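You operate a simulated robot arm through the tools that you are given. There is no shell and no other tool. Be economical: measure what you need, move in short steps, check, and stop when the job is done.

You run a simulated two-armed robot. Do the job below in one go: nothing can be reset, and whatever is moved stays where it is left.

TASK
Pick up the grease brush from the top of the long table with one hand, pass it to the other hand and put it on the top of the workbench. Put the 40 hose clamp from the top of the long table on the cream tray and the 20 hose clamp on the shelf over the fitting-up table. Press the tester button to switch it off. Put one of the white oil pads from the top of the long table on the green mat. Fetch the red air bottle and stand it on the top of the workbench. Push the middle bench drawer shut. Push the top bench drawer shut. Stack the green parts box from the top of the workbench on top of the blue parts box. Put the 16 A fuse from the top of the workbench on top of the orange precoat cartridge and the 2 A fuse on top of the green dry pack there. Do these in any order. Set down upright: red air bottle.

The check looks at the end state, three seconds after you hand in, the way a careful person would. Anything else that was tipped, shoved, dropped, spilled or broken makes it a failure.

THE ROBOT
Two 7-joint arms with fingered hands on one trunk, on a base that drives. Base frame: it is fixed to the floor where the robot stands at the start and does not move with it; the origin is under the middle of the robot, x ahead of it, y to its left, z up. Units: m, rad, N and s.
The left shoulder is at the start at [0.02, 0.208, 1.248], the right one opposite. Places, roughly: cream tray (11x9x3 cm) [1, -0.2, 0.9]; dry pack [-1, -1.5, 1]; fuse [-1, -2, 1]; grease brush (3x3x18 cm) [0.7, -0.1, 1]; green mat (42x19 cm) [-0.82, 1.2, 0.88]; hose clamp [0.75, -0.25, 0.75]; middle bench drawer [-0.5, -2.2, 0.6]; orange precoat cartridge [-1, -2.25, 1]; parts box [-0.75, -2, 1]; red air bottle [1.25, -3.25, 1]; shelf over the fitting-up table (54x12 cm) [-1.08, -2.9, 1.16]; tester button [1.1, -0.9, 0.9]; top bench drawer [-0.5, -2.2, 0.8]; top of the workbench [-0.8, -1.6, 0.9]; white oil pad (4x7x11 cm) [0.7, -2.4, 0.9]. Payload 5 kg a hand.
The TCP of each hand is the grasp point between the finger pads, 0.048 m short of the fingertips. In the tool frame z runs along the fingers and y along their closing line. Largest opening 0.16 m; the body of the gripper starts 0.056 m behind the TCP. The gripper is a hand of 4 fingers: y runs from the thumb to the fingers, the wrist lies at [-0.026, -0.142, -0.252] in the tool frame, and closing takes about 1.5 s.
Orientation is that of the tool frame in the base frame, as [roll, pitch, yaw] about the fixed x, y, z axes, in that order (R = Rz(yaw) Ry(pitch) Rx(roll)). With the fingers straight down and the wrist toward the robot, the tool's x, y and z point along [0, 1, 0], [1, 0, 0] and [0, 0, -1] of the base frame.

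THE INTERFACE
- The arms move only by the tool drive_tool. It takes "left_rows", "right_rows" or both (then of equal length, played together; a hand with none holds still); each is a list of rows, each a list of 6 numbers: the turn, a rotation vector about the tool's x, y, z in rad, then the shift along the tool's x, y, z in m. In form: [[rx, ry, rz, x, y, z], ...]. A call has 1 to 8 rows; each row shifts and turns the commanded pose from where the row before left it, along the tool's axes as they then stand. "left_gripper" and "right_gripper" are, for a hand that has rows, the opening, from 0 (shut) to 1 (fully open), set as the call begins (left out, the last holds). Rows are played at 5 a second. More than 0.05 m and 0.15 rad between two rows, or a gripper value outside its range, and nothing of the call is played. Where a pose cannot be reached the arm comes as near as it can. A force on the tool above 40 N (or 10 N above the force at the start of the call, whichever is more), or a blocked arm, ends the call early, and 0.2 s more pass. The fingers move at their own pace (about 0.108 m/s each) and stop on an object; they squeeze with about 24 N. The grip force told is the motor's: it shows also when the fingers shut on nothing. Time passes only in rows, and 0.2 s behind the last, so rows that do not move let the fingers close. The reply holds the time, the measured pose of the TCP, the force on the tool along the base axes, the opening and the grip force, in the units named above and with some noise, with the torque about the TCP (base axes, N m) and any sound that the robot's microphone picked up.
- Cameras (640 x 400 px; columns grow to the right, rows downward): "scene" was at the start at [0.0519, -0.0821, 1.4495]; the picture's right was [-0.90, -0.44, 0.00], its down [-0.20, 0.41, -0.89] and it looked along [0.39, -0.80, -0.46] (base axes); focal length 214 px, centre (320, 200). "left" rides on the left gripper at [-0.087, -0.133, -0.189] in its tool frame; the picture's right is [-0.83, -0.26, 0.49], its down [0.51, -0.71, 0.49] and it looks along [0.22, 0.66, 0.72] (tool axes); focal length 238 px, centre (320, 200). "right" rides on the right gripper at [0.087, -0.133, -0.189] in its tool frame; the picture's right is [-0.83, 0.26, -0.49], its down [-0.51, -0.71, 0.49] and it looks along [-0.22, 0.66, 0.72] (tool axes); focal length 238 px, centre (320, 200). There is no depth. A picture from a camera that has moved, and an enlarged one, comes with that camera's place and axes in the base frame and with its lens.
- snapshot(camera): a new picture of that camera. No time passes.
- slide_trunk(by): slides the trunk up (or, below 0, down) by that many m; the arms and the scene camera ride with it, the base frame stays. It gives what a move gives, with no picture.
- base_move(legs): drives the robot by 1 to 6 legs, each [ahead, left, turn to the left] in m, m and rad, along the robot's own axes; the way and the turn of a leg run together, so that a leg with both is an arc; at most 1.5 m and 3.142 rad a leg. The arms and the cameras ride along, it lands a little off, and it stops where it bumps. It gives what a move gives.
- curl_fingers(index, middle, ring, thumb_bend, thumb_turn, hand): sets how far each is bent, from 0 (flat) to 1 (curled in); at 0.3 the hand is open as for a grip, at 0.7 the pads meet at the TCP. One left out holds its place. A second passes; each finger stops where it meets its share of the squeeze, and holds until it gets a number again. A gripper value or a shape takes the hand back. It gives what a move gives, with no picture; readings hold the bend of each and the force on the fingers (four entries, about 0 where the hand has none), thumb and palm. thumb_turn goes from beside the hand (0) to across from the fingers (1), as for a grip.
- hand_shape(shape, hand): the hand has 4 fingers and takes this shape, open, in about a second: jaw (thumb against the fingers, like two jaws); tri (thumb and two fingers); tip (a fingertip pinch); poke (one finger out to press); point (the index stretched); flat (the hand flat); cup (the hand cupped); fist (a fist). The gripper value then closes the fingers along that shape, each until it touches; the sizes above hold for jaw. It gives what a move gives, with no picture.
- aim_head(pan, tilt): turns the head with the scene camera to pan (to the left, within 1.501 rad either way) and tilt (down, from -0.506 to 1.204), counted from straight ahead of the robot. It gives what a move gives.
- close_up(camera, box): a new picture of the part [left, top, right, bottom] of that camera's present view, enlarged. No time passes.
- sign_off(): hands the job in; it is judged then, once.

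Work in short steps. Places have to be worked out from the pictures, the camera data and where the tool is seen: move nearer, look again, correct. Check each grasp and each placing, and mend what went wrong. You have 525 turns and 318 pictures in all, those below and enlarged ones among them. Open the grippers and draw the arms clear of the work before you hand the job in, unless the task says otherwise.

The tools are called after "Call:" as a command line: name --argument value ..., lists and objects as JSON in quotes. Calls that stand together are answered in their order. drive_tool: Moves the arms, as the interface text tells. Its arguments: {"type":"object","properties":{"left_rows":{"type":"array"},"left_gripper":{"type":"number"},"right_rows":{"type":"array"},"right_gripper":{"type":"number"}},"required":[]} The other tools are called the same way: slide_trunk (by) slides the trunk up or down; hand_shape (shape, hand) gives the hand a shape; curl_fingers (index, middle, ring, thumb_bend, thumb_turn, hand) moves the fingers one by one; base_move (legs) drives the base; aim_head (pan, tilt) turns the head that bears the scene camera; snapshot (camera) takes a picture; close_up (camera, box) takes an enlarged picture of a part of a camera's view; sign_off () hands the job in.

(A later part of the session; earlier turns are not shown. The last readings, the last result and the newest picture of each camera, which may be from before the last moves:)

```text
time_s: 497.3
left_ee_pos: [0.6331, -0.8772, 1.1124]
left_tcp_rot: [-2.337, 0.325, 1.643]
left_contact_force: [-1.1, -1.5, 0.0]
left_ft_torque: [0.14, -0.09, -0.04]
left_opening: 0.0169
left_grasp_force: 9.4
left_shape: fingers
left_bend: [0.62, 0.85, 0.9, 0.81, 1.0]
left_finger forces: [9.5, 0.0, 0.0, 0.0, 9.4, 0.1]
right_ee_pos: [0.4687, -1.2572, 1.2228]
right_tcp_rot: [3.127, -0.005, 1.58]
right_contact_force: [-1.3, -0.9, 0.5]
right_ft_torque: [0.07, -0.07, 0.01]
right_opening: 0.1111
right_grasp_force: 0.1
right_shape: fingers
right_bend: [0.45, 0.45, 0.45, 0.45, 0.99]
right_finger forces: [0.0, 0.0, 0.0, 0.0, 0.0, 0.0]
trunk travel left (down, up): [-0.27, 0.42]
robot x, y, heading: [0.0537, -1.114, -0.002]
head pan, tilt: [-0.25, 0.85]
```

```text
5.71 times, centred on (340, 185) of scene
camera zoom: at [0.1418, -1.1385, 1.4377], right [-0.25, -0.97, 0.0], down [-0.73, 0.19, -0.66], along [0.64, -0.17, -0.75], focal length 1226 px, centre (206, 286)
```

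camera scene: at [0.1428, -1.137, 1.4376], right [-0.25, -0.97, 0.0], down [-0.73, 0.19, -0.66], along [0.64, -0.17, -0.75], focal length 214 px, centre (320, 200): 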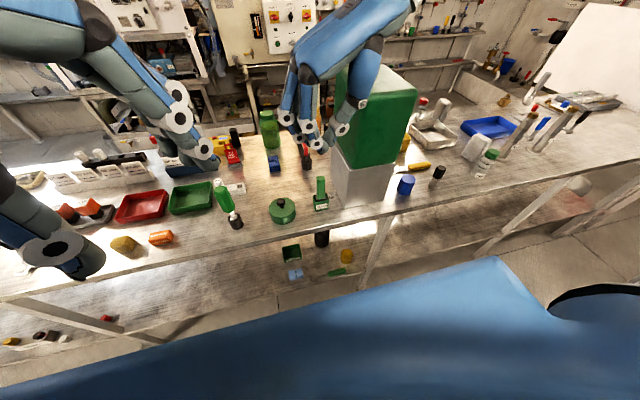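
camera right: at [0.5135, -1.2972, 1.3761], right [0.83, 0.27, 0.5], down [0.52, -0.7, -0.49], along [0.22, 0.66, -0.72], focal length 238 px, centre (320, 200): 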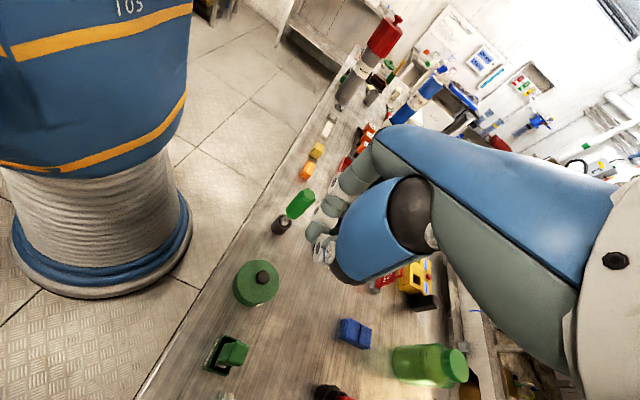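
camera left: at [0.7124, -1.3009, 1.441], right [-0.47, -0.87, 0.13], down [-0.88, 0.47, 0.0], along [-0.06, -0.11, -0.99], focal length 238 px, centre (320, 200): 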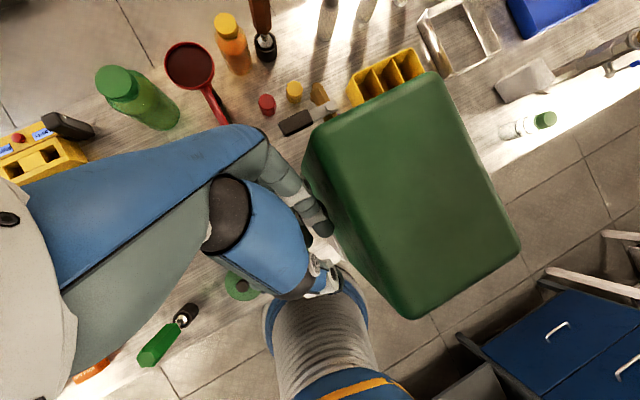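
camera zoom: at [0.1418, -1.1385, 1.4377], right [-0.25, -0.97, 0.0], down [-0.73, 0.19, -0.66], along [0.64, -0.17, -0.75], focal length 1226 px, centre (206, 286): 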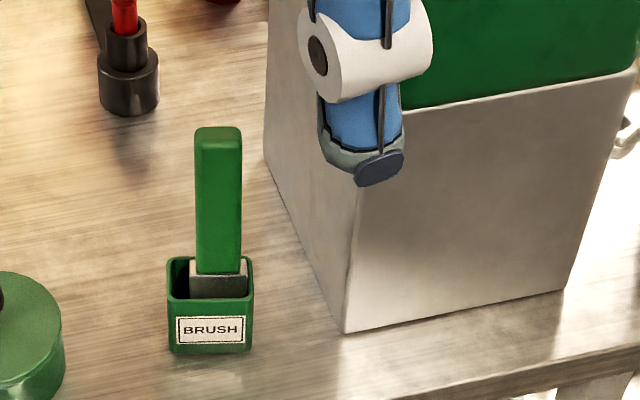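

The stand is back in place (within a few mm). Now the tester: shift the base left and ahead and look.

Call:
base_move --legs '[[0, 0.36, 0], [0.11, 0, 0]]'

Call:
hand_shape --hand "right" --shape "poke"

Call:
snapshot --camera "right"

```text
time_s: 500.4
left_ee_pos: [0.7442, -0.5239, 1.1107]
left_tcp_rot: [-2.333, 0.327, 1.65]
left_contact_force: [1.3, -0.2, -0.2]
left_ft_torque: [-0.03, 0.11, -0.06]
left_opening: 0.0163
left_grasp_force: 9.6
left_shape: fingers
left_bend: [0.62, 0.85, 0.9, 0.81, 1.0]
left_finger forces: [9.6, 0.0, 0.1, 0.1, 9.4, 0.0]
right_ee_pos: [0.582, -0.9029, 1.2218]
right_tcp_rot: [3.129, -0.004, 1.584]
right_contact_force: [1.3, 0.8, -1.4]
right_ft_torque: [0.05, 0.11, 0.04]
right_opening: 0.1109
right_grasp_force: 0.0
right_shape: fingers
right_bend: [0.45, 0.45, 0.45, 0.45, 0.99]
right_finger forces: [0.0, 0.1, 0.1, 0.0, 0.0, 0.0]
trunk travel left (down, up): [-0.27, 0.42]
robot x, y, heading: [0.1689, -0.7643, -0.003]
head pan, tilt: [-0.25, 0.85]
```

```text
time_s: 501.3
left_ee_pos: [0.7424, -0.5215, 1.1125]
left_tcp_rot: [-2.335, 0.327, 1.647]
left_contact_force: [0.6, 0.4, -0.3]
left_ft_torque: [-0.01, 0.02, 0.0]
left_opening: 0.0167
left_grasp_force: 9.1
left_shape: fingers
left_bend: [0.62, 0.85, 0.9, 0.81, 1.0]
left_finger forces: [9.6, 0.0, 0.0, 0.0, 9.3, 0.0]
right_ee_pos: [0.5805, -0.9037, 1.2216]
right_tcp_rot: [3.131, -0.004, 1.582]
right_contact_force: [-0.4, -0.3, -0.5]
right_ft_torque: [-0.02, 0.01, -0.03]
right_opening: 0.0
right_grasp_force: 0.1
right_shape: poke
right_bend: [0.7, 0.7, 0.99, 1.0, 1.0]
right_finger forces: [0.0, 0.0, 0.1, 0.0, 0.0, 0.0]
trunk travel left (down, up): [-0.27, 0.42]
robot x, y, heading: [0.1627, -0.7625, -0.003]
head pan, tilt: [-0.25, 0.85]
```

```text
29 pictures are left
camera right: at [0.4451, -0.8182, 1.4105], right [0.26, -0.83, 0.49], down [-0.7, -0.51, -0.5], along [0.67, -0.21, -0.72], focal length 238 px, centre (320, 200)
```

right: 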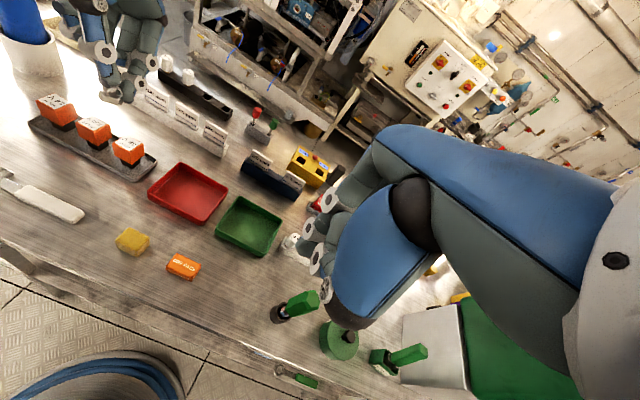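

Call:
close_up --camera "right" --box '[270, 130, 350, 200]'

```text
5.71 times, centred on (310, 165) of right
camera zoom: at [0.4451, -0.8182, 1.4105], right [0.26, -0.83, 0.49], down [-0.7, -0.51, -0.5], along [0.67, -0.21, -0.72], focal length 1362 px, centre (377, 400)
```

zoom: 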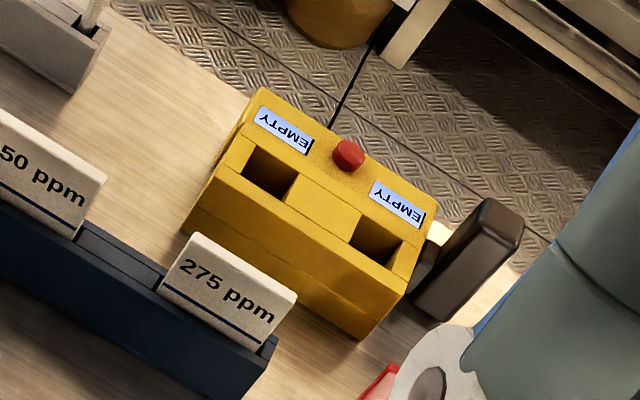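

Button at (1.068,−0.897,0.908). Move the poking hand forward above it.

Call:
drive_tool --right_rows '[[0, 0, 0, 0, 0.049, 0], [0, 0, 0, 0, 0.049, 0], [0, 0, 0, 0, 0.049, 0], [0, 0, 0, 0, 0.049, 0], [0, 0, 0, 0, 0.049, 0], [0, 0, 0, 0, 0.049, 0], [0, 0, 0, 0, 0.049, 0], [0, 0, 0, 0, 0.049, 0]]'

Call:
drive_tool --right_rows '[[0, 0, 0, 0.003, 0.048, 0], [0, 0, 0, 0.003, 0.047, 0], [0, 0, 0, 0, 0, 0.05], [0, 0, 0, 0, 0, 0.05], [0, 0, 0, 0, 0, 0.05]]'

Call:
close_up --camera "right" --box '[220, 160, 420, 330]'

```text
time_s: 503.1
left_ee_pos: [0.7453, -0.5224, 1.1109]
left_tcp_rot: [-2.332, 0.328, 1.651]
left_contact_force: [0.6, 0.3, -0.4]
left_ft_torque: [0.0, 0.17, -0.07]
left_opening: 0.0168
left_grasp_force: 9.4
left_shape: fingers
left_bend: [0.62, 0.85, 0.9, 0.81, 1.0]
left_finger forces: [9.7, 0.0, 0.0, 0.0, 9.3, 0.1]
right_ee_pos: [0.9769, -0.8977, 1.2251]
right_tcp_rot: [3.134, -0.005, 1.585]
right_contact_force: [1.3, 0.4, -1.3]
right_ft_torque: [0.06, 0.09, 0.05]
right_opening: 0.0001
right_grasp_force: 0.0
right_shape: poke
right_bend: [0.7, 0.7, 0.99, 1.0, 1.0]
right_finger forces: [0.0, 0.0, 0.1, 0.1, 0.0, 0.0]
trunk travel left (down, up): [-0.27, 0.42]
robot x, y, heading: [0.1657, -0.7666, -0.007]
head pan, tilt: [-0.25, 0.85]
```

```text
time_s: 504.3
left_ee_pos: [0.7444, -0.5227, 1.1102]
left_tcp_rot: [-2.335, 0.327, 1.65]
left_contact_force: [1.2, 0.1, -0.7]
left_ft_torque: [-0.03, 0.08, -0.03]
left_opening: 0.0167
left_grasp_force: 9.3
left_shape: fingers
left_bend: [0.62, 0.85, 0.9, 0.81, 1.0]
left_finger forces: [9.6, 0.1, 0.0, 0.1, 9.4, 0.2]
right_ee_pos: [1.0705, -0.8898, 1.0787]
right_tcp_rot: [3.129, -0.004, 1.584]
right_contact_force: [1.8, 0.1, 2.7]
right_ft_torque: [-0.01, 0.2, 0.01]
right_opening: 0.0
right_grasp_force: 0.1
right_shape: poke
right_bend: [0.7, 0.7, 0.99, 1.0, 1.0]
right_finger forces: [0.0, 0.0, 0.0, 0.0, 0.0, 0.1]
trunk travel left (down, up): [-0.27, 0.42]
robot x, y, heading: [0.1695, -0.7662, -0.0]
head pan, tilt: [-0.25, 0.85]
```

```text
2.35 times, centred on (320, 245) of right
camera zoom: at [0.9348, -0.8059, 1.2668], right [0.26, -0.83, 0.49], down [-0.7, -0.51, -0.5], along [0.67, -0.21, -0.71], focal length 561 px, centre (320, 94)
```

zoom: 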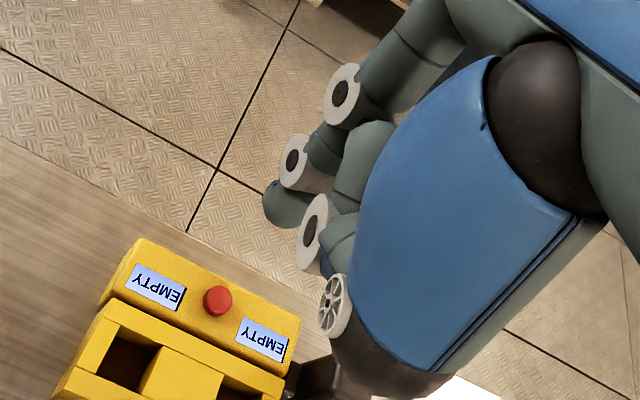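

The index tip is ~2 cm left of the TCP line. Shift right 2.4 cm and lower 9 cm, then check.

Call:
drive_tool --right_rows '[[0, 0, 0, -0.024, 0, 0], [0, 0, 0, 0, 0, 0.045], [0, 0, 0, 0, 0, 0.045]]'

Call:
close_up --camera "right" --box '[220, 160, 420, 330]'

```text
time_s: 505.1
left_ee_pos: [0.7447, -0.5225, 1.1116]
left_tcp_rot: [-2.334, 0.327, 1.648]
left_contact_force: [0.2, -0.4, -0.4]
left_ft_torque: [0.04, 0.06, -0.08]
left_opening: 0.0169
left_grasp_force: 9.4
left_shape: fingers
left_bend: [0.62, 0.85, 0.9, 0.81, 1.0]
left_finger forces: [9.7, 0.0, 0.0, 0.0, 9.5, 0.1]
right_ee_pos: [1.0744, -0.9134, 0.9872]
right_tcp_rot: [3.129, -0.003, 1.584]
right_contact_force: [1.3, -0.9, 2.2]
right_ft_torque: [0.1, 0.22, 0.04]
right_opening: 0.0
right_grasp_force: 0.0
right_shape: poke
right_bend: [0.7, 0.7, 0.99, 1.0, 1.0]
right_finger forces: [0.0, 0.1, 0.0, 0.0, 0.1, 0.0]
trunk travel left (down, up): [-0.27, 0.42]
robot x, y, heading: [0.166, -0.7685, -0.006]
head pan, tilt: [-0.25, 0.85]
```

```text
2.35 times, centred on (320, 245) of right
camera zoom: at [0.9381, -0.8297, 1.1757], right [0.26, -0.83, 0.49], down [-0.7, -0.51, -0.5], along [0.67, -0.21, -0.71], focal length 561 px, centre (320, 94)
```

zoom: 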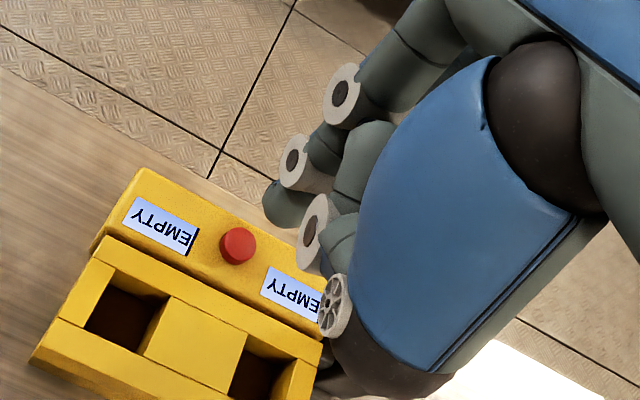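

Tip is over the button. Press down slowly.

Call:
drive_tool --right_rows '[[0, 0, 0, 0, 0, 0.025], [0, 0, 0, 0, 0, 0.012], [0, 0, 0, 0, 0, 0.005]]'

Call:
drive_tool --right_rows '[[0, 0, 0, 0, 0, 0.004], [0, 0, 0, 0, 0, 0]]'

Call:
close_up --camera "right" --box '[220, 160, 420, 330]'

```text
time_s: 505.9
left_ee_pos: [0.7424, -0.5217, 1.1119]
left_tcp_rot: [-2.336, 0.327, 1.647]
left_contact_force: [0.7, -0.2, -0.5]
left_ft_torque: [-0.01, 0.06, 0.0]
left_opening: 0.0167
left_grasp_force: 9.4
left_shape: fingers
left_bend: [0.62, 0.85, 0.9, 0.81, 1.0]
left_finger forces: [9.6, 0.0, 0.0, 0.0, 9.4, 0.0]
right_ee_pos: [1.0737, -0.9118, 0.9503]
right_tcp_rot: [3.123, -0.003, 1.584]
right_contact_force: [1.4, 0.1, 20.4]
right_ft_torque: [-0.19, 0.03, 0.07]
right_opening: 0.0
right_grasp_force: 0.0
right_shape: poke
right_bend: [0.7, 0.7, 0.99, 1.0, 1.0]
right_finger forces: [7.4, 13.1, 0.0, 0.0, 0.0, 0.0]
trunk travel left (down, up): [-0.27, 0.42]
robot x, y, heading: [0.1676, -0.7687, 0.003]
head pan, tilt: [-0.25, 0.85]
heard: click
```

```text
time_s: 506.5
left_ee_pos: [0.7443, -0.5231, 1.1121]
left_tcp_rot: [-2.337, 0.327, 1.647]
left_contact_force: [0.5, -0.3, -1.0]
left_ft_torque: [-0.01, 0.12, -0.07]
left_opening: 0.0167
left_grasp_force: 9.7
left_shape: fingers
left_bend: [0.62, 0.85, 0.9, 0.81, 1.0]
left_finger forces: [9.6, 0.0, 0.1, 0.0, 9.3, 0.0]
right_ee_pos: [1.0782, -0.9117, 0.9525]
right_tcp_rot: [3.117, -0.004, 1.585]
right_contact_force: [-3.6, 1.2, 14.3]
right_ft_torque: [-0.02, 0.28, 0.01]
right_opening: 0.0001
right_grasp_force: 0.2
right_shape: poke
right_bend: [0.7, 0.7, 0.99, 1.0, 1.0]
right_finger forces: [6.5, 8.4, 0.1, 0.0, 0.0, 0.0]
trunk travel left (down, up): [-0.27, 0.42]
robot x, y, heading: [0.1659, -0.7674, -0.003]
head pan, tilt: [-0.25, 0.85]
stopped in row 2 (right hand): the force on the tool passed its limit at 40 N (the readings are from after the stop); the commanded pose is now the measured one
```

```text
2.35 times, centred on (320, 245) of right
camera zoom: at [0.9382, -0.8288, 1.1376], right [0.26, -0.83, 0.49], down [-0.69, -0.51, -0.51], along [0.68, -0.21, -0.71], focal length 561 px, centre (320, 94)
```

zoom: 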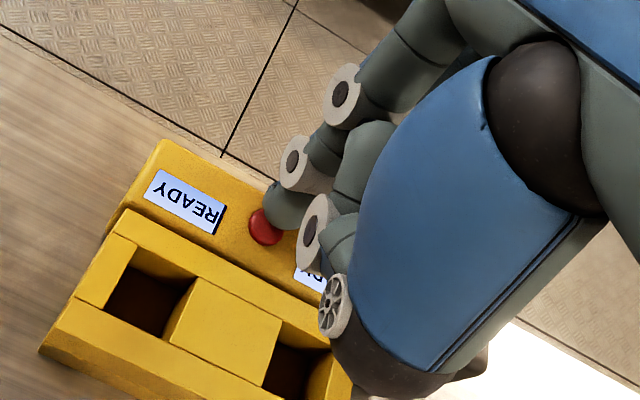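

A click was heard and the display changed to READY. Raise the hand and look at the tester.

Call:
drive_tool --right_rows '[[0, 0, 0, 0, 0, -0.03], [0, 0, 0, 0, 0, -0.04], [0, 0, 0, 0, 0, -0.04]]'

Call:
close_up --camera "right" --box '[180, 180, 360, 340]'

```text
time_s: 507.3
left_ee_pos: [0.7437, -0.5219, 1.1133]
left_tcp_rot: [-2.336, 0.327, 1.646]
left_contact_force: [-1.5, 0.5, -0.6]
left_ft_torque: [-0.01, -0.06, 0.05]
left_opening: 0.0167
left_grasp_force: 9.5
left_shape: fingers
left_bend: [0.62, 0.85, 0.9, 0.81, 1.0]
left_finger forces: [9.6, 0.0, 0.1, 0.0, 9.4, 0.0]
right_ee_pos: [1.0739, -0.9099, 1.0605]
right_tcp_rot: [3.123, -0.004, 1.586]
right_contact_force: [-1.2, 1.4, -2.0]
right_ft_torque: [-0.04, -0.15, -0.06]
right_opening: 0.0001
right_grasp_force: 0.0
right_shape: poke
right_bend: [0.7, 0.7, 0.99, 1.0, 1.0]
right_finger forces: [0.0, 0.1, 0.1, 0.0, 0.0, 0.0]
trunk travel left (down, up): [-0.27, 0.42]
robot x, y, heading: [0.1649, -0.7679, -0.003]
head pan, tilt: [-0.25, 0.85]
```

```text
2.50 times, centred on (270, 260) of right
camera zoom: at [0.9375, -0.8262, 1.2473], right [0.26, -0.83, 0.49], down [-0.69, -0.51, -0.51], along [0.67, -0.21, -0.71], focal length 596 px, centre (445, 50)
```

zoom: 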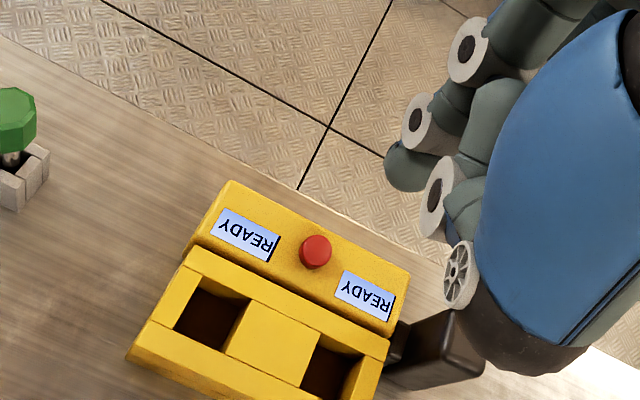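

One click, display toggled—tester switched. Now retract the right hand and reorient the left hand (with the clamp) to a forward-tilted posture for the shelf.

Call:
drive_tool --left_rows '[[-0.14, 0.036, 0, 0, 0, 0], [-0.14, 0.036, 0, 0, 0, 0], [-0.14, 0.036, 0, 0, 0, 0], [-0.14, 0.036, 0, 0, 0, 0], [-0.14, 0.036, 0, 0, 0, 0], [-0.14, 0.036, 0, 0, 0, 0], [-0.14, 0.036, 0, 0, 0, 0], [-0.14, 0.036, 0, 0, 0, 0]]' --right_rows '[[0, 0, 0, 0, -0.02, -0.045], [0, 0, 0, 0, -0.03, -0.035], [0, 0, 0, 0, -0.03, -0.035], [0, 0, 0, 0, -0.049, 0], [0, 0, 0, 0, -0.049, 0], [0, 0, 0, 0, -0.049, 0], [0, 0, 0, 0, -0.049, 0], [0, 0, 0, 0, -0.049, 0]]'

Call:
drive_tool --left_rows '[[0, 0, 0, 0, -0.045, -0.01], [0, 0, 0, 0, -0.045, -0.01], [0, 0, 0, 0, -0.045, -0.01], [0, 0, 0, 0, -0.04, -0.01]]' --right_rows '[[0, 0, 0, 0, -0.049, 0], [0, 0, 0, 0, -0.049, 0], [0, 0, 0, 0, -0.049, 0], [0, 0, 0, 0, -0.03, 0]]'

Call:
close_up --camera "left" --box '[240, 170, 400, 310]'

```text
time_s: 509.1
left_ee_pos: [0.7426, -0.5247, 1.1134]
left_tcp_rot: [2.805, 0.062, 1.584]
left_contact_force: [0.5, -1.4, -0.5]
left_ft_torque: [0.09, -0.03, 0.06]
left_opening: 0.0164
left_grasp_force: 9.2
left_shape: fingers
left_bend: [0.62, 0.85, 0.9, 0.81, 1.0]
left_finger forces: [9.2, 0.0, 0.0, 0.1, 9.0, 0.0]
right_ee_pos: [0.7481, -0.916, 1.1658]
right_tcp_rot: [3.131, -0.007, 1.585]
right_contact_force: [-0.4, -0.5, 0.1]
right_ft_torque: [0.1, -0.05, 0.02]
right_opening: 0.0001
right_grasp_force: 0.1
right_shape: poke
right_bend: [0.7, 0.7, 0.99, 1.0, 1.0]
right_finger forces: [0.0, 0.1, 0.0, 0.0, 0.0, 0.0]
right hand out of reach, approached as far as the arm can: row 8
trunk travel left (down, up): [-0.27, 0.42]
robot x, y, heading: [0.1664, -0.7633, -0.002]
head pan, tilt: [-0.25, 0.85]
```

```text
time_s: 510.1
left_ee_pos: [0.7375, -0.5231, 1.1091]
left_tcp_rot: [2.808, 0.063, 1.582]
left_contact_force: [-0.8, 0.6, -0.6]
left_ft_torque: [-0.06, -0.01, -0.06]
left_opening: 0.0164
left_grasp_force: 9.0
left_shape: fingers
left_bend: [0.62, 0.85, 0.9, 0.81, 1.0]
left_finger forces: [9.2, 0.1, 0.1, 0.0, 9.1, 0.0]
left hand out of reach, approached as far as the arm can: row 1, 2, 3, 4
right_ee_pos: [0.6001, -0.9011, 1.1794]
right_tcp_rot: [3.118, 0.001, 1.585]
right_contact_force: [-0.3, 0.8, 0.2]
right_ft_torque: [-0.1, -0.02, -0.01]
right_opening: 0.0001
right_grasp_force: 0.2
right_shape: poke
right_bend: [0.7, 0.7, 0.99, 1.0, 1.0]
right_finger forces: [0.1, 0.0, 0.0, 0.0, 0.0, 0.0]
right hand out of reach, approached as far as the arm can: row 1, 3, 4
trunk travel left (down, up): [-0.27, 0.42]
robot x, y, heading: [0.1668, -0.7639, 0.0]
head pan, tilt: [-0.25, 0.85]
```

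```text
2.86 times, centred on (320, 240) of left
camera zoom: at [0.5507, -0.6038, 1.2488], right [-0.07, -0.87, -0.49], down [-0.52, 0.45, -0.73], along [0.85, 0.2, -0.48], focal length 681 px, centre (320, 86)
```

zoom: 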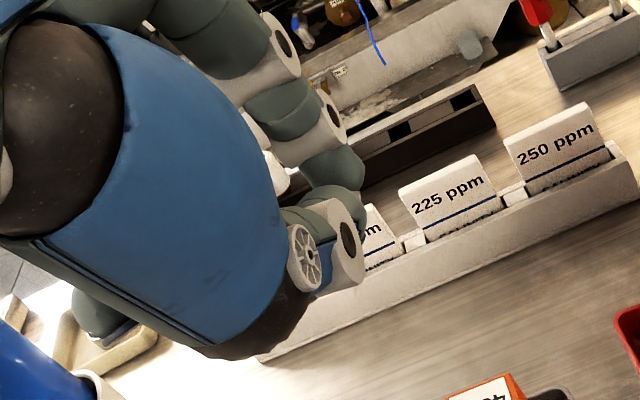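

Back off into the corridor, raise slightly and turn to face −x.

Call:
slide_trunk --by 0.1

Call:
base_move --legs '[[-0.17, 0, 0], [0, -0.2, 0], [0, 0, 1.57], [0, 0, 1.57]]'

```text
time_s: 511.5
left_ee_pos: [0.7381, -0.5248, 1.2083]
left_tcp_rot: [2.811, 0.06, 1.585]
left_contact_force: [0.3, 0.5, -0.6]
left_ft_torque: [-0.04, 0.0, 0.0]
left_opening: 0.0166
left_grasp_force: 9.1
left_shape: fingers
left_bend: [0.62, 0.85, 0.9, 0.81, 1.0]
left_finger forces: [9.2, 0.0, 0.0, 0.1, 9.1, 0.0]
right_ee_pos: [0.6009, -0.9022, 1.2775]
right_tcp_rot: [3.123, -0.003, 1.582]
right_contact_force: [-0.3, -0.5, 0.3]
right_ft_torque: [-0.02, 0.02, 0.0]
right_opening: 0.0
right_grasp_force: 0.1
right_shape: poke
right_bend: [0.7, 0.7, 0.99, 1.0, 1.0]
right_finger forces: [0.0, 0.0, 0.1, 0.0, 0.1, 0.0]
trunk travel left (down, up): [-0.37, 0.32]
robot x, y, heading: [0.1647, -0.7692, -0.002]
head pan, tilt: [-0.25, 0.85]
```

```text
time_s: 521.8
left_ee_pos: [-0.5654, -1.2231, 1.2088]
left_tcp_rot: [2.811, 0.06, -1.528]
left_contact_force: [0.3, 0.2, -0.4]
left_ft_torque: [0.03, -0.05, 0.0]
left_opening: 0.0159
left_grasp_force: 8.3
left_shape: fingers
left_bend: [0.62, 0.85, 0.9, 0.81, 1.0]
left_finger forces: [8.2, 0.0, 0.1, 0.0, 7.9, 0.0]
right_ee_pos: [-0.4388, -0.8416, 1.2768]
right_tcp_rot: [3.123, -0.005, -1.531]
right_contact_force: [0.2, 0.3, -0.5]
right_ft_torque: [0.0, -0.03, -0.01]
right_opening: 0.0001
right_grasp_force: 0.1
right_shape: poke
right_bend: [0.7, 0.7, 0.99, 1.0, 1.0]
right_finger forces: [0.0, 0.1, 0.1, 0.1, 0.0, 0.0]
trunk travel left (down, up): [-0.37, 0.32]
robot x, y, heading: [0.0006, -0.9652, -3.119]
head pan, tilt: [-0.25, 0.85]
```

Tighten the pinch slightly, then drive along to the fitting-up table shelf (y≈−2.8).

Call:
curl_fingers --hand "left" --index 0.72 --thumb_bend 0.9

Call:
base_move --legs '[[0, 1.4, -0.02], [0, 0.42, 0]]'

Call:
aim_head --pan 0.25 --tilt 0.4

Call:
snapshot --camera "scene"

```text
time_s: 522.8
left_ee_pos: [-0.5654, -1.2224, 1.209]
left_tcp_rot: [2.81, 0.06, -1.528]
left_contact_force: [-0.3, 0.0, 0.4]
left_ft_torque: [-0.02, 0.0, -0.01]
left_opening: 0.0119
left_grasp_force: 0.1
left_shape: fingers
left_bend: [0.71, 0.85, 0.9, 0.85, 1.0]
left_finger forces: [0.0, 0.0, 0.1, 0.0, 0.0, 0.0]
right_ee_pos: [-0.4375, -0.8412, 1.2785]
right_tcp_rot: [3.123, -0.004, -1.528]
right_contact_force: [-0.2, 0.5, 0.2]
right_ft_torque: [-0.02, -0.01, 0.01]
right_opening: 0.0
right_grasp_force: 0.0
right_shape: poke
right_bend: [0.7, 0.7, 0.99, 1.0, 1.0]
right_finger forces: [0.0, 0.1, 0.1, 0.1, 0.0, 0.0]
trunk travel left (down, up): [-0.37, 0.32]
robot x, y, heading: [0.0001, -0.9628, -3.111]
head pan, tilt: [-0.25, 0.85]
```

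```text
time_s: 531.9
left_ee_pos: [-0.5219, -3.0122, 1.209]
left_tcp_rot: [2.811, 0.063, -1.528]
left_contact_force: [0.4, -1.1, 0.4]
left_ft_torque: [0.04, -0.01, -0.01]
left_opening: 0.0127
left_grasp_force: 0.1
left_shape: fingers
left_bend: [0.71, 0.85, 0.9, 0.85, 1.0]
left_finger forces: [0.0, 0.1, 0.0, 0.1, 0.1, 0.0]
right_ee_pos: [-0.3967, -2.6316, 1.277]
right_tcp_rot: [3.12, -0.003, -1.53]
right_contact_force: [0.1, -1.0, -0.2]
right_ft_torque: [0.04, -0.03, -0.02]
right_opening: 0.0
right_grasp_force: 0.0
right_shape: poke
right_bend: [0.7, 0.7, 0.99, 1.0, 1.0]
right_finger forces: [0.0, 0.0, 0.1, 0.0, 0.0, 0.1]
trunk travel left (down, up): [-0.37, 0.32]
robot x, y, heading: [0.0414, -2.7532, -3.115]
head pan, tilt: [-0.25, 0.85]
```

```text
time_s: 532.8
left_ee_pos: [-0.5234, -3.0127, 1.2105]
left_tcp_rot: [2.811, 0.062, -1.529]
left_contact_force: [0.5, 0.7, 0.3]
left_ft_torque: [0.01, 0.03, 0.01]
left_opening: 0.0124
left_grasp_force: 0.2
left_shape: fingers
left_bend: [0.71, 0.85, 0.9, 0.85, 1.0]
left_finger forces: [0.0, 0.0, 0.1, 0.0, 0.1, 0.0]
right_ee_pos: [-0.3958, -2.6316, 1.2776]
right_tcp_rot: [3.124, -0.003, -1.53]
right_contact_force: [0.5, 0.0, -0.3]
right_ft_torque: [0.0, 0.0, 0.02]
right_opening: 0.0
right_grasp_force: 0.1
right_shape: poke
right_bend: [0.7, 0.7, 0.99, 1.0, 1.0]
right_finger forces: [0.1, 0.1, 0.0, 0.0, 0.0, 0.0]
trunk travel left (down, up): [-0.37, 0.32]
robot x, y, heading: [0.0419, -2.7549, -3.117]
head pan, tilt: [0.25, 0.4]
```

```text
22 pictures are left
camera scene: at [-0.0573, -2.7808, 1.5766], right [-0.27, 0.96, 0.0], down [0.38, 0.11, -0.92], along [-0.89, -0.25, -0.39], focal length 214 px, centre (320, 200)
```

scene: 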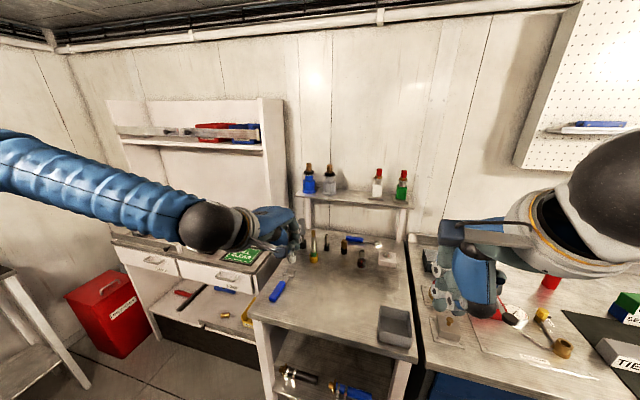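

The grip force reads zero after the squeeze — check whether the clamp is still in the hand.

Call:
close_up --camera "left" --box '[240, 170, 400, 310]'

```text
2.86 times, centred on (320, 240) of left
camera zoom: at [-0.3394, -2.9262, 1.349], right [0.05, 0.87, -0.49], down [0.53, -0.44, -0.72], along [-0.85, -0.22, -0.48], focal length 681 px, centre (320, 86)
```

zoom: 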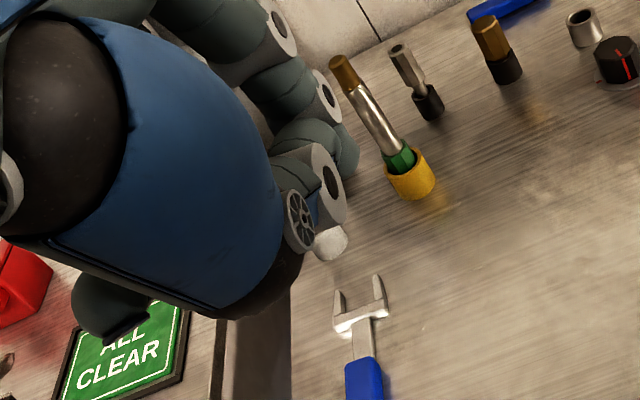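

The clamp fell where I squeezed, near (−0.58,−1.23) over the workbench. Go back and look there.

Call:
base_move --legs '[[0, -1.4, -0.02], [0, -0.15, 0]]'

Call:
aim_head --pan -0.05 --tilt 0.9

Call:
snapshot --camera "scene"

```text
time_s: 540.8
left_ee_pos: [-0.5495, -1.4464, 1.2095]
left_tcp_rot: [2.808, 0.062, -1.554]
left_contact_force: [-0.3, 0.8, 0.5]
left_ft_torque: [-0.06, 0.01, 0.01]
left_opening: 0.0126
left_grasp_force: 0.1
left_shape: fingers
left_bend: [0.71, 0.85, 0.9, 0.85, 1.0]
left_finger forces: [0.0, 0.0, 0.0, 0.0, 0.0, 0.0]
right_ee_pos: [-0.4122, -1.0688, 1.2773]
right_tcp_rot: [3.121, -0.002, -1.554]
right_contact_force: [-0.3, 1.2, 0.1]
right_ft_torque: [-0.06, 0.01, 0.04]
right_opening: 0.0
right_grasp_force: 0.1
right_shape: poke
right_bend: [0.7, 0.7, 0.99, 1.0, 1.0]
right_finger forces: [0.0, 0.1, 0.0, 0.0, 0.0, 0.0]
trunk travel left (down, up): [-0.37, 0.32]
robot x, y, heading: [0.0233, -1.2038, -3.136]
head pan, tilt: [0.25, 0.4]
```

```text
time_s: 541.7
left_ee_pos: [-0.548, -1.4466, 1.2088]
left_tcp_rot: [2.81, 0.063, -1.553]
left_contact_force: [0.6, -0.6, -0.1]
left_ft_torque: [0.05, 0.05, 0.01]
left_opening: 0.0126
left_grasp_force: 0.0
left_shape: fingers
left_bend: [0.71, 0.85, 0.9, 0.85, 1.0]
left_finger forces: [0.0, 0.1, 0.0, 0.0, 0.0, 0.0]
right_ee_pos: [-0.4118, -1.0694, 1.2774]
right_tcp_rot: [3.123, -0.002, -1.554]
right_contact_force: [0.0, 0.2, 0.4]
right_ft_torque: [0.03, -0.03, -0.01]
right_opening: 0.0
right_grasp_force: 0.1
right_shape: poke
right_bend: [0.7, 0.7, 0.99, 1.0, 1.0]
right_finger forces: [0.0, 0.1, 0.0, 0.0, 0.0, 0.1]
trunk travel left (down, up): [-0.37, 0.32]
robot x, y, heading: [0.0204, -1.2032, -3.137]
head pan, tilt: [-0.051, 0.901]
```

```text
20 pictures are left
camera scene: at [-0.063, -1.2005, 1.5338], right [0.05, 1.0, 0.0], down [0.78, -0.04, -0.62], along [-0.62, 0.03, -0.78], focal length 214 px, centre (320, 200)
```

scene: 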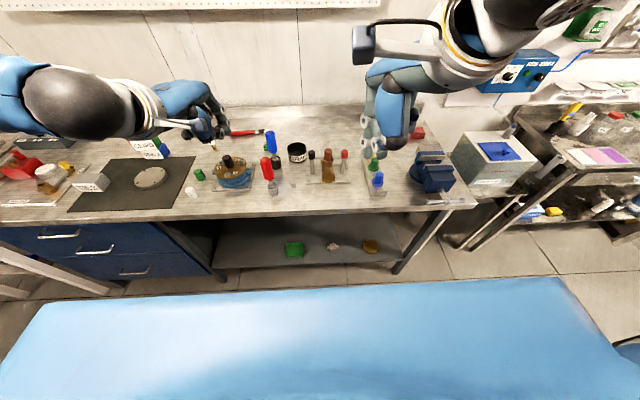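

Call:
close_up --camera "scene" --box '[220, 140, 400, 290]'

```text
2.67 times, centred on (310, 215) of scene
camera zoom: at [-0.063, -1.2005, 1.5338], right [0.05, 1.0, 0.0], down [0.78, -0.04, -0.62], along [-0.62, 0.03, -0.78], focal length 572 px, centre (347, 160)
```

zoom: 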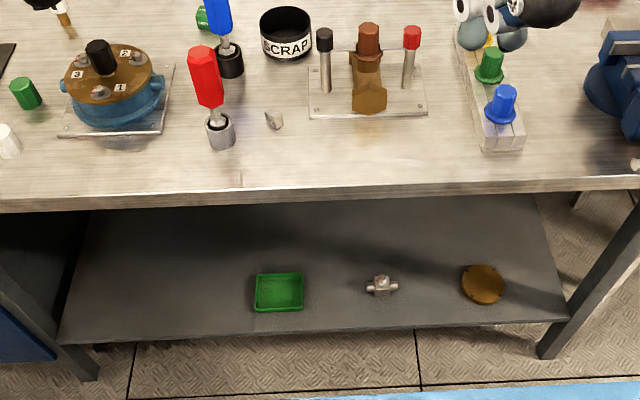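

Found: the clamp lies on the workbench at (−0.650,−1.283), in the open. I'll take it with the right hand in the standard posture. Shift the base left 0.25 and ready the hand.

Call:
base_move --legs '[[0, 0.24, 0]]'

Call:
slide_trunk --by -0.1

Call:
hand_shape --hand "right" --shape "jaw"

Call:
drive_tool --right_rows '[[0, 0, 0, 0, 0.045, 0], [0, 0, 0, 0, 0.045, 0], [0, 0, 0, 0, 0.045, 0], [0, 0, 0, 0, 0.04, 0], [0, 0, 0, 0, 0.03, 0]]'

Call:
snapshot --camera "right"

```text
time_s: 543.5
left_ee_pos: [-0.546, -1.6907, 1.2083]
left_tcp_rot: [2.809, 0.063, -1.55]
left_contact_force: [0.5, -0.5, -0.9]
left_ft_torque: [0.05, 0.03, -0.04]
left_opening: 0.0127
left_grasp_force: 0.1
left_shape: fingers
left_bend: [0.71, 0.85, 0.9, 0.85, 1.0]
left_finger forces: [0.0, 0.1, 0.1, 0.0, 0.1, 0.1]
right_ee_pos: [-0.4111, -1.3141, 1.278]
right_tcp_rot: [3.122, -0.001, -1.55]
right_contact_force: [0.0, 0.4, 0.3]
right_ft_torque: [0.02, 0.02, 0.0]
right_opening: 0.0002
right_grasp_force: 0.1
right_shape: poke
right_bend: [0.7, 0.7, 0.99, 1.0, 1.0]
right_finger forces: [0.0, 0.0, 0.0, 0.0, 0.0, 0.1]
trunk travel left (down, up): [-0.37, 0.32]
robot x, y, heading: [0.0247, -1.4457, -3.136]
head pan, tilt: [-0.051, 0.901]
```

```text
time_s: 544.8
left_ee_pos: [-0.5476, -1.6905, 1.1095]
left_tcp_rot: [2.808, 0.062, -1.552]
left_contact_force: [-0.2, 0.1, 0.3]
left_ft_torque: [-0.04, -0.03, -0.01]
left_opening: 0.0128
left_grasp_force: 0.1
left_shape: fingers
left_bend: [0.71, 0.85, 0.9, 0.85, 1.0]
left_finger forces: [0.0, 0.1, 0.0, 0.1, 0.0, 0.0]
right_ee_pos: [-0.4115, -1.3127, 1.1775]
right_tcp_rot: [3.12, -0.004, -1.552]
right_contact_force: [0.2, -0.9, -0.4]
right_ft_torque: [0.01, 0.04, -0.01]
right_opening: 0.0
right_grasp_force: 0.1
right_shape: poke
right_bend: [0.7, 0.7, 0.99, 1.0, 1.0]
right_finger forces: [0.1, 0.0, 0.1, 0.0, 0.0, 0.1]
trunk travel left (down, up): [-0.27, 0.42]
robot x, y, heading: [0.0225, -1.4457, -3.136]
head pan, tilt: [-0.051, 0.901]
```

```text
time_s: 545.7
left_ee_pos: [-0.5471, -1.69, 1.1103]
left_tcp_rot: [2.81, 0.061, -1.551]
left_contact_force: [-1.0, 0.2, 0.2]
left_ft_torque: [-0.03, -0.02, -0.03]
left_opening: 0.0126
left_grasp_force: 0.0
left_shape: fingers
left_bend: [0.71, 0.85, 0.9, 0.85, 1.0]
left_finger forces: [0.1, 0.0, 0.1, 0.0, 0.0, 0.0]
right_ee_pos: [-0.4122, -1.3132, 1.1778]
right_tcp_rot: [3.122, -0.004, -1.552]
right_contact_force: [0.7, 0.8, -0.1]
right_ft_torque: [-0.03, 0.04, 0.01]
right_opening: 0.1599
right_grasp_force: 0.1
right_shape: jaw
right_bend: [0.3, 0.3, 0.3, 0.3, 0.98]
right_finger forces: [0.0, 0.1, 0.1, 0.0, 0.1, 0.0]
trunk travel left (down, up): [-0.27, 0.42]
robot x, y, heading: [0.0232, -1.4431, -3.135]
head pan, tilt: [-0.051, 0.901]
```

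```text
time_s: 546.9
left_ee_pos: [-0.5476, -1.6904, 1.1085]
left_tcp_rot: [2.811, 0.06, -1.551]
left_contact_force: [-0.5, 0.3, -0.4]
left_ft_torque: [0.02, -0.05, -0.01]
left_opening: 0.0128
left_grasp_force: 0.0
left_shape: fingers
left_bend: [0.71, 0.85, 0.9, 0.85, 1.0]
left_finger forces: [0.0, 0.0, 0.1, 0.0, 0.1, 0.0]
right_ee_pos: [-0.6192, -1.3163, 1.1831]
right_tcp_rot: [3.122, -0.004, -1.552]
right_contact_force: [-0.9, -0.3, -0.1]
right_ft_torque: [-0.02, -0.06, 0.0]
right_opening: 0.1602
right_grasp_force: 0.1
right_shape: jaw
right_bend: [0.3, 0.3, 0.3, 0.3, 0.98]
right_finger forces: [0.0, 0.0, 0.1, 0.1, 0.0, 0.0]
trunk travel left (down, up): [-0.27, 0.42]
robot x, y, heading: [0.0227, -1.4444, -3.142]
head pan, tilt: [-0.051, 0.901]
```

```text
18 pictures are left
camera right: at [-0.4813, -1.4001, 1.3697], right [-0.27, 0.83, 0.49], down [0.69, 0.52, -0.51], along [-0.67, 0.2, -0.71], focal length 238 px, centre (320, 200)
```

right: 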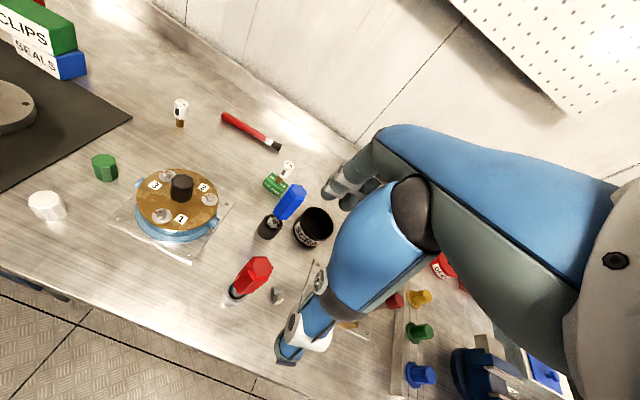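

Clamp at (−0.645,−1.281). Position above it, narrow the fingers, and descend.

Call:
curl_fingers --hand "right" --index 0.45 --middle 0.45 --ring 0.45 --thumb_bend 0.45 --thumb_turn 1

Call:
drive_tool --right_rows '[[0, 0, 0, -0.036, 0.025, 0], [0, 0, 0, 0, 0, 0.05], [0, 0, 0, 0, 0, 0.05], [0, 0, 0, 0, 0, 0.05]]'

Call:
close_up --camera "right" --box '[200, 160, 420, 340]'

```text
time_s: 547.9
left_ee_pos: [-0.5458, -1.6914, 1.1104]
left_tcp_rot: [2.809, 0.06, -1.551]
left_contact_force: [-0.1, -0.4, -0.4]
left_ft_torque: [-0.02, -0.02, 0.01]
left_opening: 0.0127
left_grasp_force: 0.1
left_shape: fingers
left_bend: [0.71, 0.85, 0.9, 0.85, 1.0]
left_finger forces: [0.0, 0.0, 0.0, 0.0, 0.0, 0.1]
right_ee_pos: [-0.6183, -1.3164, 1.1835]
right_tcp_rot: [3.123, -0.002, -1.55]
right_contact_force: [1.1, 0.1, -0.5]
right_ft_torque: [0.01, 0.01, 0.02]
right_opening: 0.1119
right_grasp_force: 0.1
right_shape: fingers
right_bend: [0.45, 0.45, 0.45, 0.45, 0.99]
right_finger forces: [0.0, 0.0, 0.0, 0.0, 0.0, 0.1]
trunk travel left (down, up): [-0.27, 0.42]
robot x, y, heading: [0.021, -1.4481, -3.132]
head pan, tilt: [-0.051, 0.901]
```

```text
time_s: 548.9
left_ee_pos: [-0.5476, -1.6929, 1.1073]
left_tcp_rot: [2.81, 0.063, -1.553]
left_contact_force: [-0.8, 0.1, -0.9]
left_ft_torque: [0.09, -0.06, -0.04]
left_opening: 0.0126
left_grasp_force: 0.1
left_shape: fingers
left_bend: [0.71, 0.85, 0.9, 0.85, 1.0]
left_finger forces: [0.0, 0.0, 0.1, 0.1, 0.0, 0.0]
right_ee_pos: [-0.6474, -1.2816, 1.0321]
right_tcp_rot: [3.119, -0.003, -1.551]
right_contact_force: [-2.0, -0.3, 1.1]
right_ft_torque: [0.09, -0.17, 0.01]
right_opening: 0.1112
right_grasp_force: 0.0
right_shape: fingers
right_bend: [0.45, 0.45, 0.45, 0.45, 0.99]
right_finger forces: [0.0, 0.0, 0.0, 0.0, 0.1, 0.1]
trunk travel left (down, up): [-0.27, 0.42]
robot x, y, heading: [0.0229, -1.4445, -3.142]
head pan, tilt: [-0.051, 0.901]
```

```text
2.22 times, centred on (310, 250) of right
camera zoom: at [-0.5088, -1.3651, 1.2183], right [-0.26, 0.83, 0.49], down [0.69, 0.52, -0.51], along [-0.68, 0.2, -0.71], focal length 530 px, centre (342, 89)
```

zoom: 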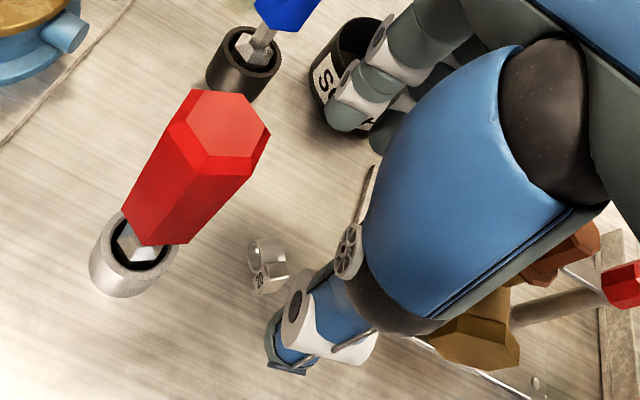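

Centred over the clamp. Descend and close.

Call:
drive_tool --right_rows '[[0, 0, 0, 0, 0, 0.04], [0, 0, 0, 0, 0, 0.03], [0, 0, 0, 0, 0, 0.009]]'

Call:
drive_tool --right_rows '[[0, 0, 0, 0, 0, 0], [0, 0, 0, 0, 0, 0], [0, 0, 0, 0, 0, 0], [0, 0, 0, 0, 0, 0], [0, 0, 0, 0, 0, 0], [0, 0, 0, 0, 0, 0]]' --right_gripper 0

Call:
drive_tool --right_rows '[[0, 0, 0, 0, 0, -0.02], [0, 0, 0, 0, 0, -0.03], [0, 0, 0, 0, 0, 0]]'

Call:
close_up --camera "right" --box '[200, 160, 420, 340]'

```text
time_s: 549.7
left_ee_pos: [-0.5472, -1.6898, 1.1096]
left_tcp_rot: [2.809, 0.062, -1.552]
left_contact_force: [0.1, 0.7, -0.2]
left_ft_torque: [-0.01, -0.03, 0.03]
left_opening: 0.0128
left_grasp_force: 0.0
left_shape: fingers
left_bend: [0.71, 0.85, 0.9, 0.85, 1.0]
left_finger forces: [0.0, 0.0, 0.1, 0.0, 0.0, 0.2]
right_ee_pos: [-0.6461, -1.2836, 0.9567]
right_tcp_rot: [3.117, -0.003, -1.551]
right_contact_force: [1.4, 1.2, 4.7]
right_ft_torque: [0.24, 0.25, -0.09]
right_opening: 0.1112
right_grasp_force: 2.1
right_shape: fingers
right_bend: [0.45, 0.45, 0.45, 0.45, 0.99]
right_finger forces: [0.0, 0.0, 4.6, 0.0, 0.0, 0.0]
trunk travel left (down, up): [-0.27, 0.42]
robot x, y, heading: [0.0252, -1.4488, -3.135]
head pan, tilt: [-0.051, 0.901]
```

```text
time_s: 551.1
left_ee_pos: [-0.5462, -1.6909, 1.1094]
left_tcp_rot: [2.808, 0.063, -1.552]
left_contact_force: [0.1, -0.1, -0.2]
left_ft_torque: [0.0, -0.02, 0.0]
left_opening: 0.0126
left_grasp_force: 0.0
left_shape: fingers
left_bend: [0.71, 0.85, 0.9, 0.85, 1.0]
left_finger forces: [0.0, 0.0, 0.1, 0.1, 0.1, 0.1]
right_ee_pos: [-0.6454, -1.2841, 0.9555]
right_tcp_rot: [3.123, -0.003, -1.552]
right_contact_force: [0.3, 0.5, 1.0]
right_ft_torque: [0.0, -0.05, 0.02]
right_opening: 0.0121
right_grasp_force: 23.8
right_shape: jaw
right_bend: [0.71, 0.7, 0.57, 0.75, 1.0]
right_finger forces: [10.7, 7.5, 0.0, 0.0, 16.7, 0.1]
trunk travel left (down, up): [-0.27, 0.42]
robot x, y, heading: [0.0238, -1.446, -3.135]
head pan, tilt: [-0.051, 0.901]
```

```text
time_s: 551.9
left_ee_pos: [-0.5483, -1.6918, 1.1084]
left_tcp_rot: [2.812, 0.064, -1.552]
left_contact_force: [-0.7, -0.8, -1.0]
left_ft_torque: [0.01, -0.06, -0.03]
left_opening: 0.0125
left_grasp_force: 0.1
left_shape: fingers
left_bend: [0.71, 0.85, 0.9, 0.85, 1.0]
left_finger forces: [0.1, 0.0, 0.0, 0.0, 0.0, 0.1]
right_ee_pos: [-0.645, -1.284, 1.0029]
right_tcp_rot: [3.124, -0.004, -1.552]
right_contact_force: [0.2, -0.2, 0.2]
right_ft_torque: [0.0, -0.03, 0.01]
right_opening: 0.0118
right_grasp_force: 23.9
right_shape: jaw
right_bend: [0.71, 0.7, 0.7, 0.75, 1.0]
right_finger forces: [9.7, 8.0, 0.0, 0.0, 16.4, 0.0]
trunk travel left (down, up): [-0.27, 0.42]
robot x, y, heading: [0.0246, -1.4459, -3.135]
head pan, tilt: [-0.051, 0.901]
```

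```text
2.22 times, centred on (310, 250) of right
camera zoom: at [-0.5079, -1.3674, 1.1908], right [-0.27, 0.83, 0.49], down [0.69, 0.52, -0.51], along [-0.67, 0.2, -0.71], focal length 530 px, centre (342, 89)
```

zoom: 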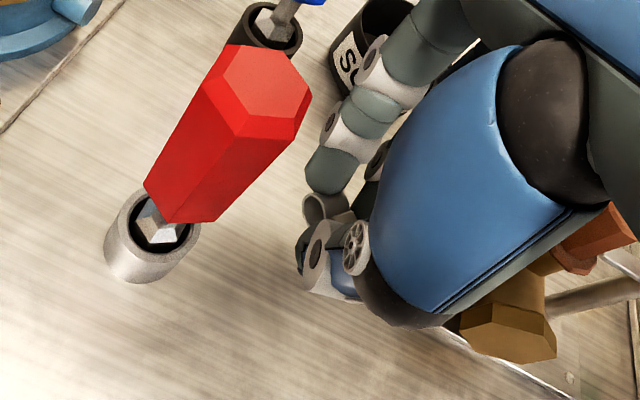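

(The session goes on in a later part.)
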